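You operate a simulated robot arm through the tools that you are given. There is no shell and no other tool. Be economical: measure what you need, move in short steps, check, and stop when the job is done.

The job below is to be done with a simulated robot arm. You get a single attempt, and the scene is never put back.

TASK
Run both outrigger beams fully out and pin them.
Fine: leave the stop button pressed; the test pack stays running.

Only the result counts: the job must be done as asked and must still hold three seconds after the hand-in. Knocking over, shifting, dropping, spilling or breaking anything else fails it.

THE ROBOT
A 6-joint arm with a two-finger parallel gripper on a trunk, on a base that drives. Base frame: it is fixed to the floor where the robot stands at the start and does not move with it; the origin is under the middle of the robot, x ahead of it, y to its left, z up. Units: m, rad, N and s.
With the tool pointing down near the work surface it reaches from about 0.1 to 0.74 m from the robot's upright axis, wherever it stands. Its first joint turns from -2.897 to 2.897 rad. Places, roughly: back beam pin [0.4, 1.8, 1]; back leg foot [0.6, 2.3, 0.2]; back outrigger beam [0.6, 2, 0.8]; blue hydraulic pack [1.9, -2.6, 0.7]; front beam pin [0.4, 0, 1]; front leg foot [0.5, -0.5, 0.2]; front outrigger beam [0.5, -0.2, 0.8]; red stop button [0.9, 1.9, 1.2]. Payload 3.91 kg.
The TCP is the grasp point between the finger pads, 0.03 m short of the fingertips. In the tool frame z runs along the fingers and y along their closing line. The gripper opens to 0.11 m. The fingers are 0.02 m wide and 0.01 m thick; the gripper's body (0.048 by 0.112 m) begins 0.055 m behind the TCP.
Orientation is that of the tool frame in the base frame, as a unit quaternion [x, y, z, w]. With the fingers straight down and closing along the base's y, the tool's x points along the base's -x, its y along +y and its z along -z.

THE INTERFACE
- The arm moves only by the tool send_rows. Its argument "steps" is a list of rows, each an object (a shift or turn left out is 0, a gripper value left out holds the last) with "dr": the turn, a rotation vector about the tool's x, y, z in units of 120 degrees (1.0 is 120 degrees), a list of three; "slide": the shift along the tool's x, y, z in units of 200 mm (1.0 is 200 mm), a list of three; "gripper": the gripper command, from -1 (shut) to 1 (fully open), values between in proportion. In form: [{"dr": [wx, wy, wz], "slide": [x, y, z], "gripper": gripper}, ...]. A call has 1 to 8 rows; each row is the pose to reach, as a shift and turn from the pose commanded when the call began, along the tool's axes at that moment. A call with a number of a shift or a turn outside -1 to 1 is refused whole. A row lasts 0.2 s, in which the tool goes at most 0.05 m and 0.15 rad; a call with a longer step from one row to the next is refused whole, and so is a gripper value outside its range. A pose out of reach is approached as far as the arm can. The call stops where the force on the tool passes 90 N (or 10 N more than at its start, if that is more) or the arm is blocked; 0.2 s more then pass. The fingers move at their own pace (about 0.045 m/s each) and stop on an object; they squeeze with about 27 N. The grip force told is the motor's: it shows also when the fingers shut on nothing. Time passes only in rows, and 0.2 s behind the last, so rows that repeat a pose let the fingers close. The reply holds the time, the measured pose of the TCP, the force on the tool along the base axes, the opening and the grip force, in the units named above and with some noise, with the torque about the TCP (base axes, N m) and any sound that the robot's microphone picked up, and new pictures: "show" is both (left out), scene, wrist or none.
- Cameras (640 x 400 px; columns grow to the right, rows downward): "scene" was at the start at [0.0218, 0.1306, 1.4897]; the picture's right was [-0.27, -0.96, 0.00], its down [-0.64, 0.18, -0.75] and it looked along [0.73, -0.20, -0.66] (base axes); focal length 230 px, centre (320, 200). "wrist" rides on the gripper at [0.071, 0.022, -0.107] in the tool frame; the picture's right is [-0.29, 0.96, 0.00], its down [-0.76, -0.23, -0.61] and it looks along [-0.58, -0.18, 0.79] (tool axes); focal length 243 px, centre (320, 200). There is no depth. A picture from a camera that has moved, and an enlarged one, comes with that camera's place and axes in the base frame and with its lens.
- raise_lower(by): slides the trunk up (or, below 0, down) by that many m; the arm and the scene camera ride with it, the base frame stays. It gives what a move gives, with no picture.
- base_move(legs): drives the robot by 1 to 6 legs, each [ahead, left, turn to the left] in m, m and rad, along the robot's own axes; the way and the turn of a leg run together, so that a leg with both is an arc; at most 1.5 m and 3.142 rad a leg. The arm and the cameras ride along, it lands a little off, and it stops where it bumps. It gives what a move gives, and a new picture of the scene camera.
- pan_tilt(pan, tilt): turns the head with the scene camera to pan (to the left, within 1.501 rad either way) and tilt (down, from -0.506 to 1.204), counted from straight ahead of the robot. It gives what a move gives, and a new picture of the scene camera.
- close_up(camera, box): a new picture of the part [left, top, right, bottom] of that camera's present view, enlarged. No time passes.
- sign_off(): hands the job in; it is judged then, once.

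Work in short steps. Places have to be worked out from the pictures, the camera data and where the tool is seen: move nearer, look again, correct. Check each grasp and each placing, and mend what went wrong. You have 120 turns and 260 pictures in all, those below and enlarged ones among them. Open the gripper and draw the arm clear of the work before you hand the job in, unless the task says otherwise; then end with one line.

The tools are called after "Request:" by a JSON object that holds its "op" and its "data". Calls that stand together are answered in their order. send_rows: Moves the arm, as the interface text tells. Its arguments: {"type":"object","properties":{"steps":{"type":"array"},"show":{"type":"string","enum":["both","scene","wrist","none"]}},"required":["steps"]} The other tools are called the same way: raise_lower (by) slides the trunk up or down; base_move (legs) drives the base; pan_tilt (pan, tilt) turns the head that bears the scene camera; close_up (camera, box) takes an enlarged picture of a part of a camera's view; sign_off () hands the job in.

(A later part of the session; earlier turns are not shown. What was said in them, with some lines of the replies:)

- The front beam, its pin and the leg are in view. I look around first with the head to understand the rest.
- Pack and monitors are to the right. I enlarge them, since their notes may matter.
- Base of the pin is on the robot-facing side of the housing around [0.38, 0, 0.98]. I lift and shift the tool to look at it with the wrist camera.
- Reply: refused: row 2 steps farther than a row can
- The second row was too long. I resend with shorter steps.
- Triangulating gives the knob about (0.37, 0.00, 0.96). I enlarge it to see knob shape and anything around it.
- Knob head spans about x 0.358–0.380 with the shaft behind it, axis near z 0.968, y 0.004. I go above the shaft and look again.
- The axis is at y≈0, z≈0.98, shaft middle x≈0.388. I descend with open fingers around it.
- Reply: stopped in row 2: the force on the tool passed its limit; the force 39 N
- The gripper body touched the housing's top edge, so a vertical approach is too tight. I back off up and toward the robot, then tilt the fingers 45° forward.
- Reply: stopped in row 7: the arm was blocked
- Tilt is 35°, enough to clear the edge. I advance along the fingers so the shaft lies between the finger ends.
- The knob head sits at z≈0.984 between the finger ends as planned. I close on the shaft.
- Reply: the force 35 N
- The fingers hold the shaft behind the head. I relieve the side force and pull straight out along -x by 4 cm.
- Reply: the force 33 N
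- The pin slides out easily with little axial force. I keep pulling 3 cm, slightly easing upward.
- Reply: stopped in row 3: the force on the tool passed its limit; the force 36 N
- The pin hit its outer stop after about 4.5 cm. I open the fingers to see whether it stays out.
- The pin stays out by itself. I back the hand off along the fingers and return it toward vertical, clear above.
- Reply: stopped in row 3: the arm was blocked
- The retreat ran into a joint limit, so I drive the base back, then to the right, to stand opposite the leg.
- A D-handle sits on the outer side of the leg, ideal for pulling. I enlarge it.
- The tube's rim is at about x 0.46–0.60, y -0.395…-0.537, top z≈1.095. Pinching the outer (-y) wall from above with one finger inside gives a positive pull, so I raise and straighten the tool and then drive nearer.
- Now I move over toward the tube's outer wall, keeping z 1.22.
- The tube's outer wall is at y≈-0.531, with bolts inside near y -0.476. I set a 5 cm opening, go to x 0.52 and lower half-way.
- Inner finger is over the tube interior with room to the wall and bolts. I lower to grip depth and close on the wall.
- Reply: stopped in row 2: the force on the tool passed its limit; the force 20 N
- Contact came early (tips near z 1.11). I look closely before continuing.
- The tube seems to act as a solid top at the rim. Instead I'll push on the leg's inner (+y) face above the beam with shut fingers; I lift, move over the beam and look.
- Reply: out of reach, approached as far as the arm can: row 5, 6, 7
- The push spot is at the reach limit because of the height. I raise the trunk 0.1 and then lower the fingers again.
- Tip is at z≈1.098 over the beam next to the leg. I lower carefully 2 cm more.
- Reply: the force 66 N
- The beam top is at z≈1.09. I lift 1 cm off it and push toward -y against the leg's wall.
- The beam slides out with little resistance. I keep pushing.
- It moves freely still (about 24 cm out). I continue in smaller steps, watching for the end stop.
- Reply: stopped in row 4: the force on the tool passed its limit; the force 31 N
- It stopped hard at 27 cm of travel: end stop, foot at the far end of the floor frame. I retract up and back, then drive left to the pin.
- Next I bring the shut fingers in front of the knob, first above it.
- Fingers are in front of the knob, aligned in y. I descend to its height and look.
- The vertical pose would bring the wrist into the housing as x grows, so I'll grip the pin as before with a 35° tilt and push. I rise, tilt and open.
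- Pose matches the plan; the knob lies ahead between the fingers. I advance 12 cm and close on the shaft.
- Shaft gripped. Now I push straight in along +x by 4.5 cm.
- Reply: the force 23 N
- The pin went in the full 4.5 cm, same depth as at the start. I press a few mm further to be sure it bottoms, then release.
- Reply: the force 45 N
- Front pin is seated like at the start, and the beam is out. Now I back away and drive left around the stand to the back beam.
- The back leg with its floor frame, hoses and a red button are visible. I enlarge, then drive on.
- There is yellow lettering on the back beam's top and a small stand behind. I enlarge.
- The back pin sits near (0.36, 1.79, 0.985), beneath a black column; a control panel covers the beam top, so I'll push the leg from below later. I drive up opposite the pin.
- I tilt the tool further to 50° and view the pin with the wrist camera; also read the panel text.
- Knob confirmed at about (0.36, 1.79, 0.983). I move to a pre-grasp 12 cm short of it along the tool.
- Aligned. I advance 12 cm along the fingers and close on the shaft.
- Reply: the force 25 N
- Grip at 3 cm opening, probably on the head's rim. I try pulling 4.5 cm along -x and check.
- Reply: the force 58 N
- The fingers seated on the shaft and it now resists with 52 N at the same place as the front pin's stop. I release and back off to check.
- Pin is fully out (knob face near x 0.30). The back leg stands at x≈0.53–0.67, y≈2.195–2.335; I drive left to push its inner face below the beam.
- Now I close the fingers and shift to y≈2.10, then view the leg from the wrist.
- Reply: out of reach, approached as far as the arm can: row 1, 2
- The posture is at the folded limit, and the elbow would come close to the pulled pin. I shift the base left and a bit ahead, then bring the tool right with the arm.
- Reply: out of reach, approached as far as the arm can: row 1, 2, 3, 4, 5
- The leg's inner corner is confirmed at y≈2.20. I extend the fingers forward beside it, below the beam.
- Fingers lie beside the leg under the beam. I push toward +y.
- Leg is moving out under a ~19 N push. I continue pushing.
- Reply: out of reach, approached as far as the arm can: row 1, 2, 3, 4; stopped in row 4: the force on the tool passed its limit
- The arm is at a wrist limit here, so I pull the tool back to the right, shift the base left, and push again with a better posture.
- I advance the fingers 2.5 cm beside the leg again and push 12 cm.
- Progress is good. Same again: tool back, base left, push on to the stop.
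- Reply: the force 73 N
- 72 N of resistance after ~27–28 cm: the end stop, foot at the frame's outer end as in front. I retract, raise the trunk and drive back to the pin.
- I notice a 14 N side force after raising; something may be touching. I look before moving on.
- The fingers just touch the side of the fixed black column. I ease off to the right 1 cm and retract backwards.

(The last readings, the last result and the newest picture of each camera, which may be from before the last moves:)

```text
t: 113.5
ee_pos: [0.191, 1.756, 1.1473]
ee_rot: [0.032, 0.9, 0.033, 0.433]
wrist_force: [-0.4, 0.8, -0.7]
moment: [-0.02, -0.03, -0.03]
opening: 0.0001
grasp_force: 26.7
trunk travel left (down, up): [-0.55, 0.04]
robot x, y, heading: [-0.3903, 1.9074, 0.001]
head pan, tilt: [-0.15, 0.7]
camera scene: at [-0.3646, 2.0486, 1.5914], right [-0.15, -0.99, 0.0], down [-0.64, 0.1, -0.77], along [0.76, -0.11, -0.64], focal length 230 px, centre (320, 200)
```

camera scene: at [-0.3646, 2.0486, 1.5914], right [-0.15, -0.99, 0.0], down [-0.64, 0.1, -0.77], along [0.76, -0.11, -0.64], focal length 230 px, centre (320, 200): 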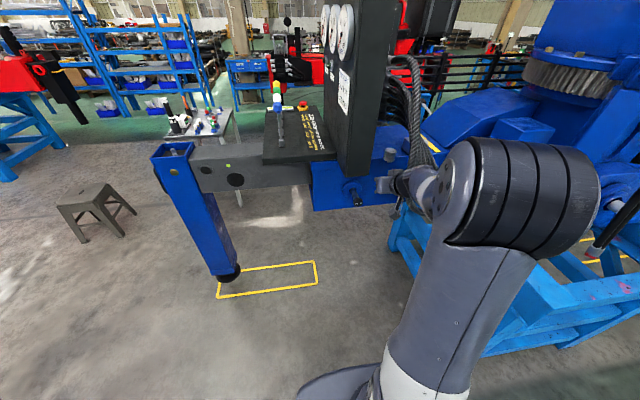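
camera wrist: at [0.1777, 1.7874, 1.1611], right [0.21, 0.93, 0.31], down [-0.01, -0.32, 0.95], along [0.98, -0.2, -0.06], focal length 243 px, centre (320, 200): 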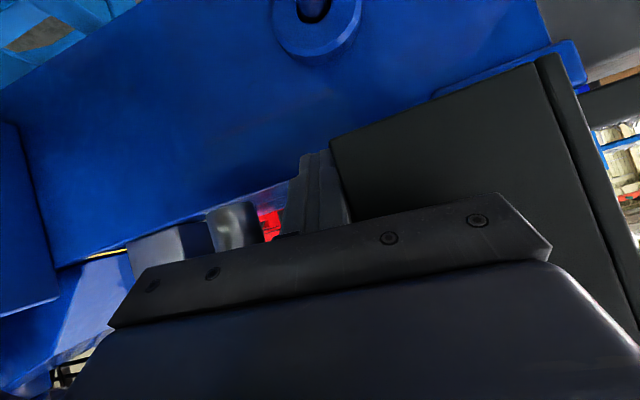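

Free now. I move to the pre-grasp behind the pin, squaring the orientation and opening the gripper.

Request:
{"op": "send_rows", "data": {"steps": [{"slide": [0.05, 0.04, 0.1], "dr": [0.003, 0.004, -0.01], "gripper": 1}, {"slide": [0.09, 0.08, 0.2], "dr": [0.006, 0.008, -0.02]}, {"slide": [0.13, 0.11, 0.31], "dr": [0.0087, 0.0125, -0.031]}, {"slide": [0.169, 0.143, 0.411], "dr": [0.0087, 0.0125, -0.031]}, {"slide": [0.169, 0.143, 0.411], "dr": [0.0087, 0.0125, -0.031]}, {"slide": [0.169, 0.143, 0.411], "dr": [0.0087, 0.0125, -0.031]}]}}

```text
t: 115.0
ee_pos: [0.236, 1.7889, 1.0713]
ee_rot: [0.006, 0.907, 0.011, 0.421]
wrist_force: [0.4, 0.6, -0.2]
moment: [-0.03, -0.02, -0.01]
opening: 0.1102
grasp_force: 0.1
trunk travel left (down, up): [-0.55, 0.04]
robot x, y, heading: [-0.3916, 1.9083, 0.0]
head pan, tilt: [-0.15, 0.7]
camera scene: at [-0.3642, 2.0485, 1.5914], right [-0.15, -0.99, 0.0], down [-0.64, 0.1, -0.77], along [0.76, -0.11, -0.64], focal length 230 px, centre (320, 200)
camera wrist: at [0.1079, 1.8108, 1.0871], right [0.19, 0.95, 0.25], down [0.02, -0.26, 0.97], along [0.98, -0.18, -0.07], focal length 243 px, centre (320, 200)
```

scene: 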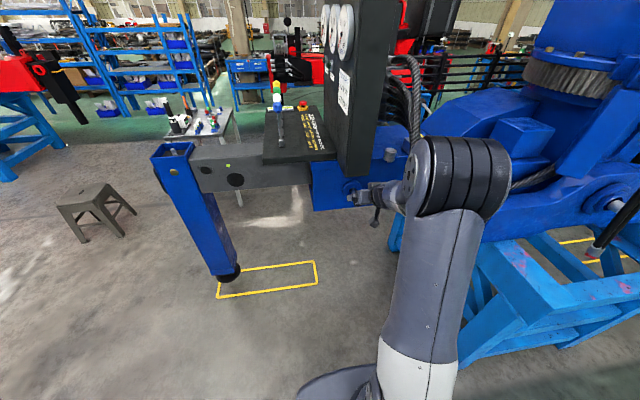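
wrist: 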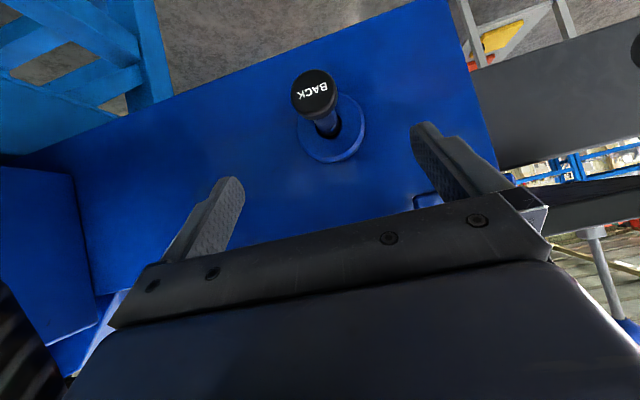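

Same view as before with the pin still out. I advance 12 cm and close on the shaft.

Request:
{"op": "send_rows", "data": {"steps": [{"slide": [0, 0, 0.2]}, {"slide": [0, 0, 0.4]}, {"slide": [0, 0.005, 0.605]}, {"slide": [0, 0.005, 0.605], "gripper": -1}, {"slide": [0, 0.005, 0.605], "gripper": -1}, {"slide": [0, 0.005, 0.605], "gripper": -1}, {"slide": [0, 0.005, 0.605], "gripper": -1}, {"slide": [0, 0.005, 0.605], "gripper": -1}], "show": "wrist"}}

```text
t: 116.8
ee_pos: [0.3281, 1.7912, 0.9999]
ee_rot: [0.006, 0.905, 0.01, 0.425]
wrist_force: [8.8, -2.8, 11.8]
moment: [0.07, 0.34, 0.55]
opening: 0.02
grasp_force: 18.1
trunk travel left (down, up): [-0.55, 0.04]
robot x, y, heading: [-0.39, 1.9119, 0.003]
head pan, tilt: [-0.15, 0.7]
camera wrist: at [0.2001, 1.8133, 1.0135], right [0.19, 0.95, 0.25], down [0.02, -0.25, 0.97], along [0.98, -0.18, -0.06], focal length 243 px, centre (320, 200)
```

wrist: 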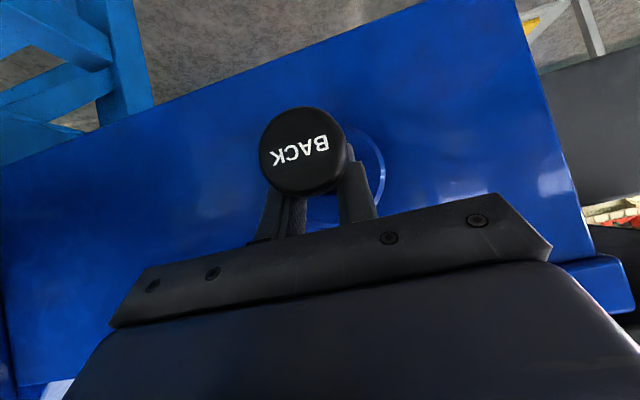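

Shaft gripped (2.0 cm). I push straight in by 4.8 cm.

Request:
{"op": "send_rows", "data": {"steps": [{"slide": [-0.032, 0, 0.038]}, {"slide": [-0.064, 0, 0.077]}, {"slide": [-0.096, 0, 0.115]}, {"slide": [-0.128, 0, 0.153]}, {"slide": [-0.154, 0, 0.184]}, {"slide": [-0.154, 0, 0.184]}], "show": "wrist"}}

```text
t: 118.2
ee_pos: [0.3737, 1.7908, 0.9992]
ee_rot: [0.007, 0.905, 0.01, 0.425]
wrist_force: [-2.1, -3.7, 34.0]
moment: [-0.21, 0.61, 0.01]
opening: 0.0195
grasp_force: 44.5
trunk travel left (down, up): [-0.55, 0.04]
robot x, y, heading: [-0.3844, 1.9072, 0.001]
head pan, tilt: [-0.15, 0.7]
camera wrist: at [0.2452, 1.8138, 1.0132], right [0.19, 0.95, 0.25], down [0.02, -0.25, 0.97], along [0.98, -0.18, -0.06], focal length 243 px, centre (320, 200)
```

wrist: 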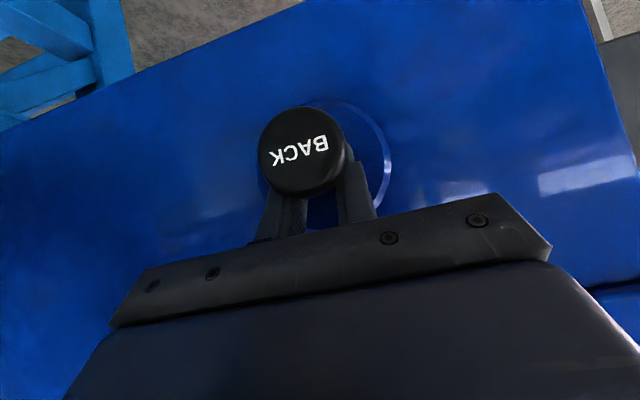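

It slid in 4.6 cm. I press a few mm more until it bottoms.

Request:
{"op": "send_rows", "data": {"steps": [{"slide": [-0.016, 0, 0.019]}, {"slide": [-0.03, 0, 0.036]}, {"slide": [-0.03, 0, 0.036]}], "show": "none"}}

Request:
{"op": "send_rows", "data": {"steps": [{"gripper": 0.0}, {"gripper": 1}, {"gripper": 1}, {"slide": [0, 0, -0.2], "gripper": 1}, {"slide": [0, 0, -0.4]}, {"slide": [0, 0, -0.6]}, {"slide": [0, 0, -0.8]}]}}

```text
t: 119.0
ee_pos: [0.3788, 1.7915, 0.9962]
ee_rot: [0.006, 0.906, 0.011, 0.422]
wrist_force: [-34.1, -6.5, 22.8]
moment: [-0.12, 0.75, 0.03]
opening: 0.0195
grasp_force: 45.7
trunk travel left (down, up): [-0.55, 0.04]
robot x, y, heading: [-0.3864, 1.9074, -0.002]
head pan, tilt: [-0.15, 0.7]
```

```text
t: 120.3
ee_pos: [0.3324, 1.7948, 1.0376]
ee_rot: [0.007, 0.91, 0.013, 0.414]
wrist_force: [91.9, -10.1, -37.0]
moment: [0.46, 6.99, -0.81]
opening: 0.1101
grasp_force: 0.0
trunk travel left (down, up): [-0.55, 0.04]
robot x, y, heading: [-0.3842, 1.9068, 0.009]
head pan, tilt: [-0.15, 0.7]
stopped in row 6: the force on the tool passed its limit (the readings are from after the stop); the commanded pose is now the measured one
camera scene: at [-0.3435, 2.0465, 1.5905], right [-0.15, -0.99, 0.0], down [-0.65, 0.1, -0.76], along [0.75, -0.11, -0.65], focal length 230 px, centre (320, 200)
camera wrist: at [0.2038, 1.8169, 1.0554], right [0.19, 0.95, 0.25], down [0.04, -0.26, 0.96], along [0.98, -0.18, -0.09], focal length 243 px, centre (320, 200)
```

scene: 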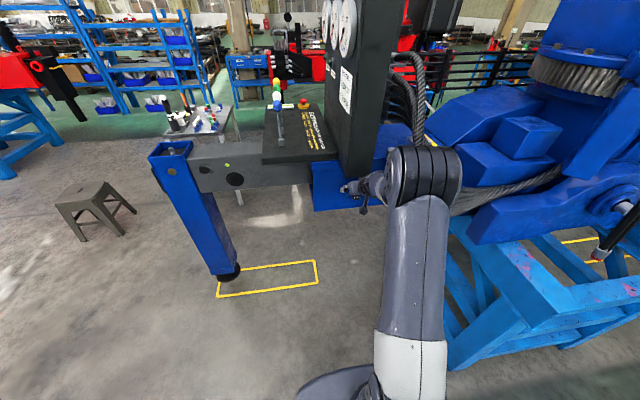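
wrist: 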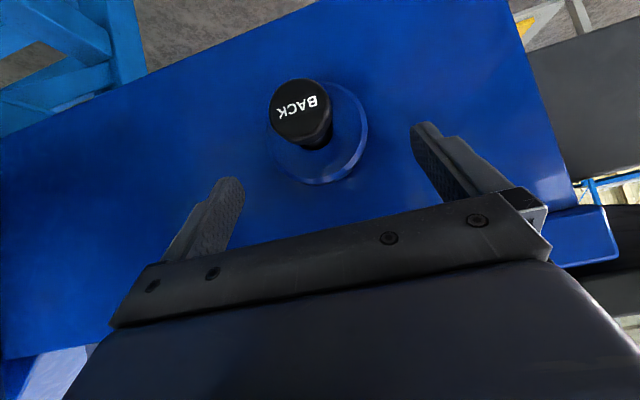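

The hand snagged while retracting (likely its back edge under the column, as this line was higher than before). I go back down-forward first, then withdraw horizontally.

Request:
{"op": "send_rows", "data": {"steps": [{"slide": [0.05, 0, 0.09]}, {"slide": [0.104, -0.01, 0.17]}, {"slide": [0.104, -0.015, 0.17]}]}}

Request:
{"op": "close_up", "data": {"camera": "scene", "box": [310, 130, 430, 230]}}

```text
t: 121.1
ee_pos: [0.329, 1.7925, 1.0113]
ee_rot: [0.007, 0.908, 0.012, 0.419]
wrist_force: [0.3, 0.2, 0.4]
moment: [0.03, 0.01, -0.04]
opening: 0.1101
grasp_force: 0.1
trunk travel left (down, up): [-0.55, 0.04]
robot x, y, heading: [-0.3864, 1.9069, 0.002]
head pan, tilt: [-0.15, 0.7]
camera scene: at [-0.3627, 2.0488, 1.5915], right [-0.15, -0.99, 0.0], down [-0.64, 0.1, -0.76], along [0.76, -0.11, -0.64], focal length 230 px, centre (320, 200)
camera wrist: at [0.2011, 1.8148, 1.027], right [0.19, 0.95, 0.25], down [0.03, -0.26, 0.97], along [0.98, -0.17, -0.08], focal length 243 px, centre (320, 200)
```

scene: 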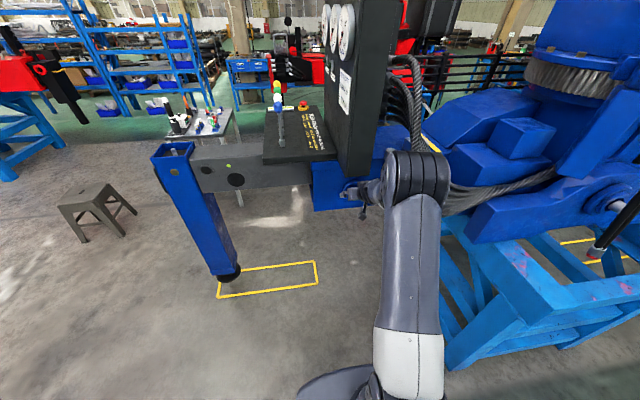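
wrist: 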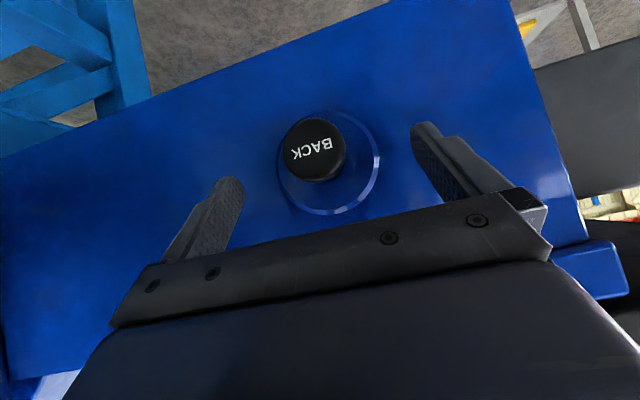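

```text
4.00 times, centred on (370, 180) of scene
camera zoom: at [-0.3627, 2.0488, 1.5915], right [-0.15, -0.99, 0.0], down [-0.64, 0.1, -0.76], along [0.76, -0.11, -0.64], focal length 920 px, centre (120, 280)
```

zoom: 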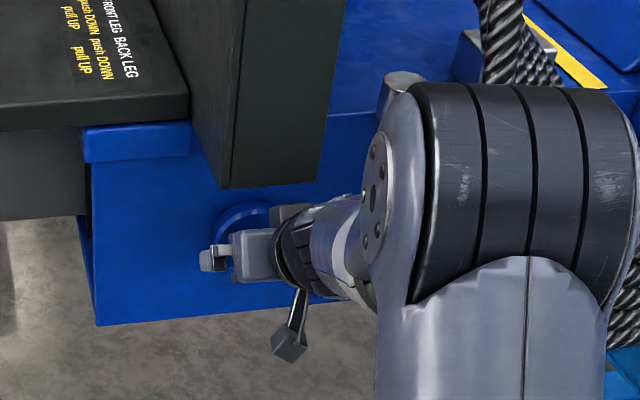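

Forces are gone and the pin looks seated. I withdraw straight back by driving the base 0.3 m backwards.

Request:
{"op": "base_move", "data": {"legs": [[-0.25, 0, 0]]}}

Request:
{"op": "close_up", "data": {"camera": "scene", "box": [180, 90, 420, 240]}}

Request:
{"op": "close_up", "data": {"camera": "wrist", "box": [200, 60, 440, 230]}}

```text
t: 122.9
ee_pos: [0.0735, 1.7963, 1.0119]
ee_rot: [0.004, 0.907, 0.013, 0.421]
wrist_force: [1.3, 0.3, -0.7]
moment: [-0.03, -0.02, 0.0]
opening: 0.1102
grasp_force: 0.2
trunk travel left (down, up): [-0.55, 0.04]
robot x, y, heading: [-0.6453, 1.91, 0.005]
head pan, tilt: [-0.15, 0.7]
camera scene: at [-0.6213, 2.0477, 1.5914], right [-0.14, -0.99, 0.0], down [-0.64, 0.09, -0.77], along [0.76, -0.11, -0.64], focal length 230 px, centre (320, 200)
```

scene: 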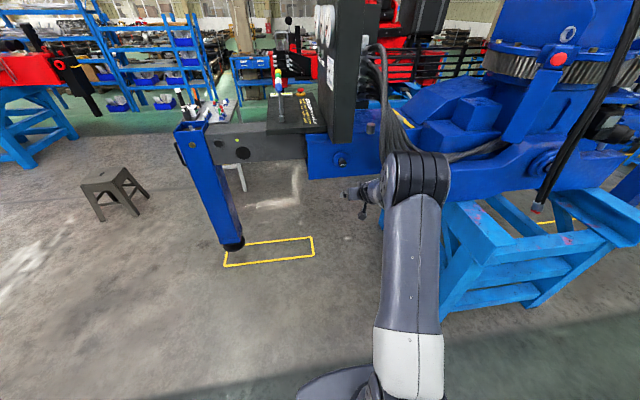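

```text
2.67 times, centred on (300, 165) of scene
camera zoom: at [-0.6213, 2.0477, 1.5914], right [-0.14, -0.99, 0.0], down [-0.64, 0.09, -0.77], along [0.76, -0.11, -0.64], focal length 613 px, centre (373, 293)
```

zoom: 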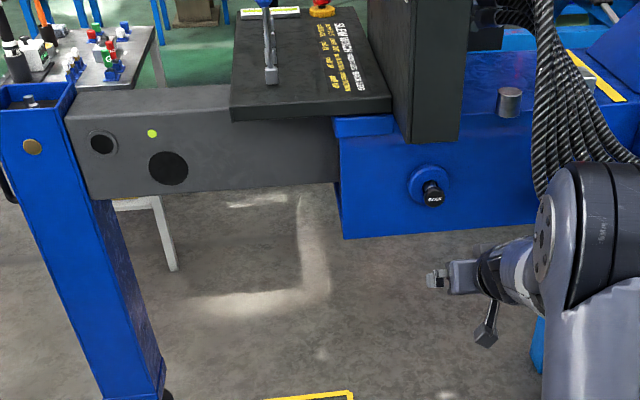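

```text
2.35 times, centred on (320, 145) of wrist
camera zoom: at [-0.0557, 1.8168, 1.0274], right [0.18, 0.95, 0.25], down [0.03, -0.26, 0.97], along [0.98, -0.17, -0.08], focal length 571 px, centre (320, 329)
```

zoom: 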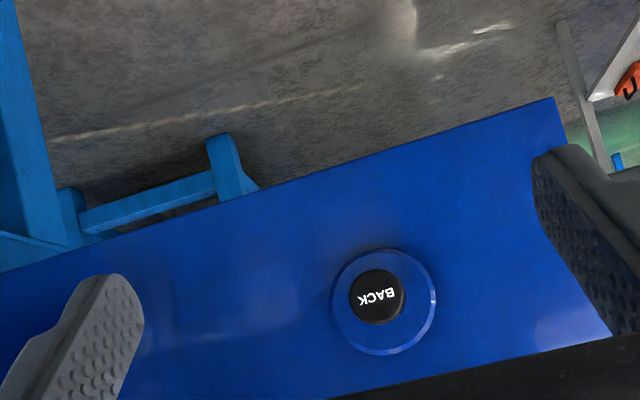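

Both beams are out with both pins seated, the panel and the stop button are untouched, and the arm is clear with the gripper open. I hand in.

Request:
{"op": "sign_off", "data": {}}

```text
The job is handed in.
```

Both outrigger beams are out against their end stops (about 27 cm each). Both pins are pushed back in to their original depth. I did not touch the stop button or the test pack. The hand brushed the black column by the back pin and snagged once while pulling back there, with no visible effect on anything.
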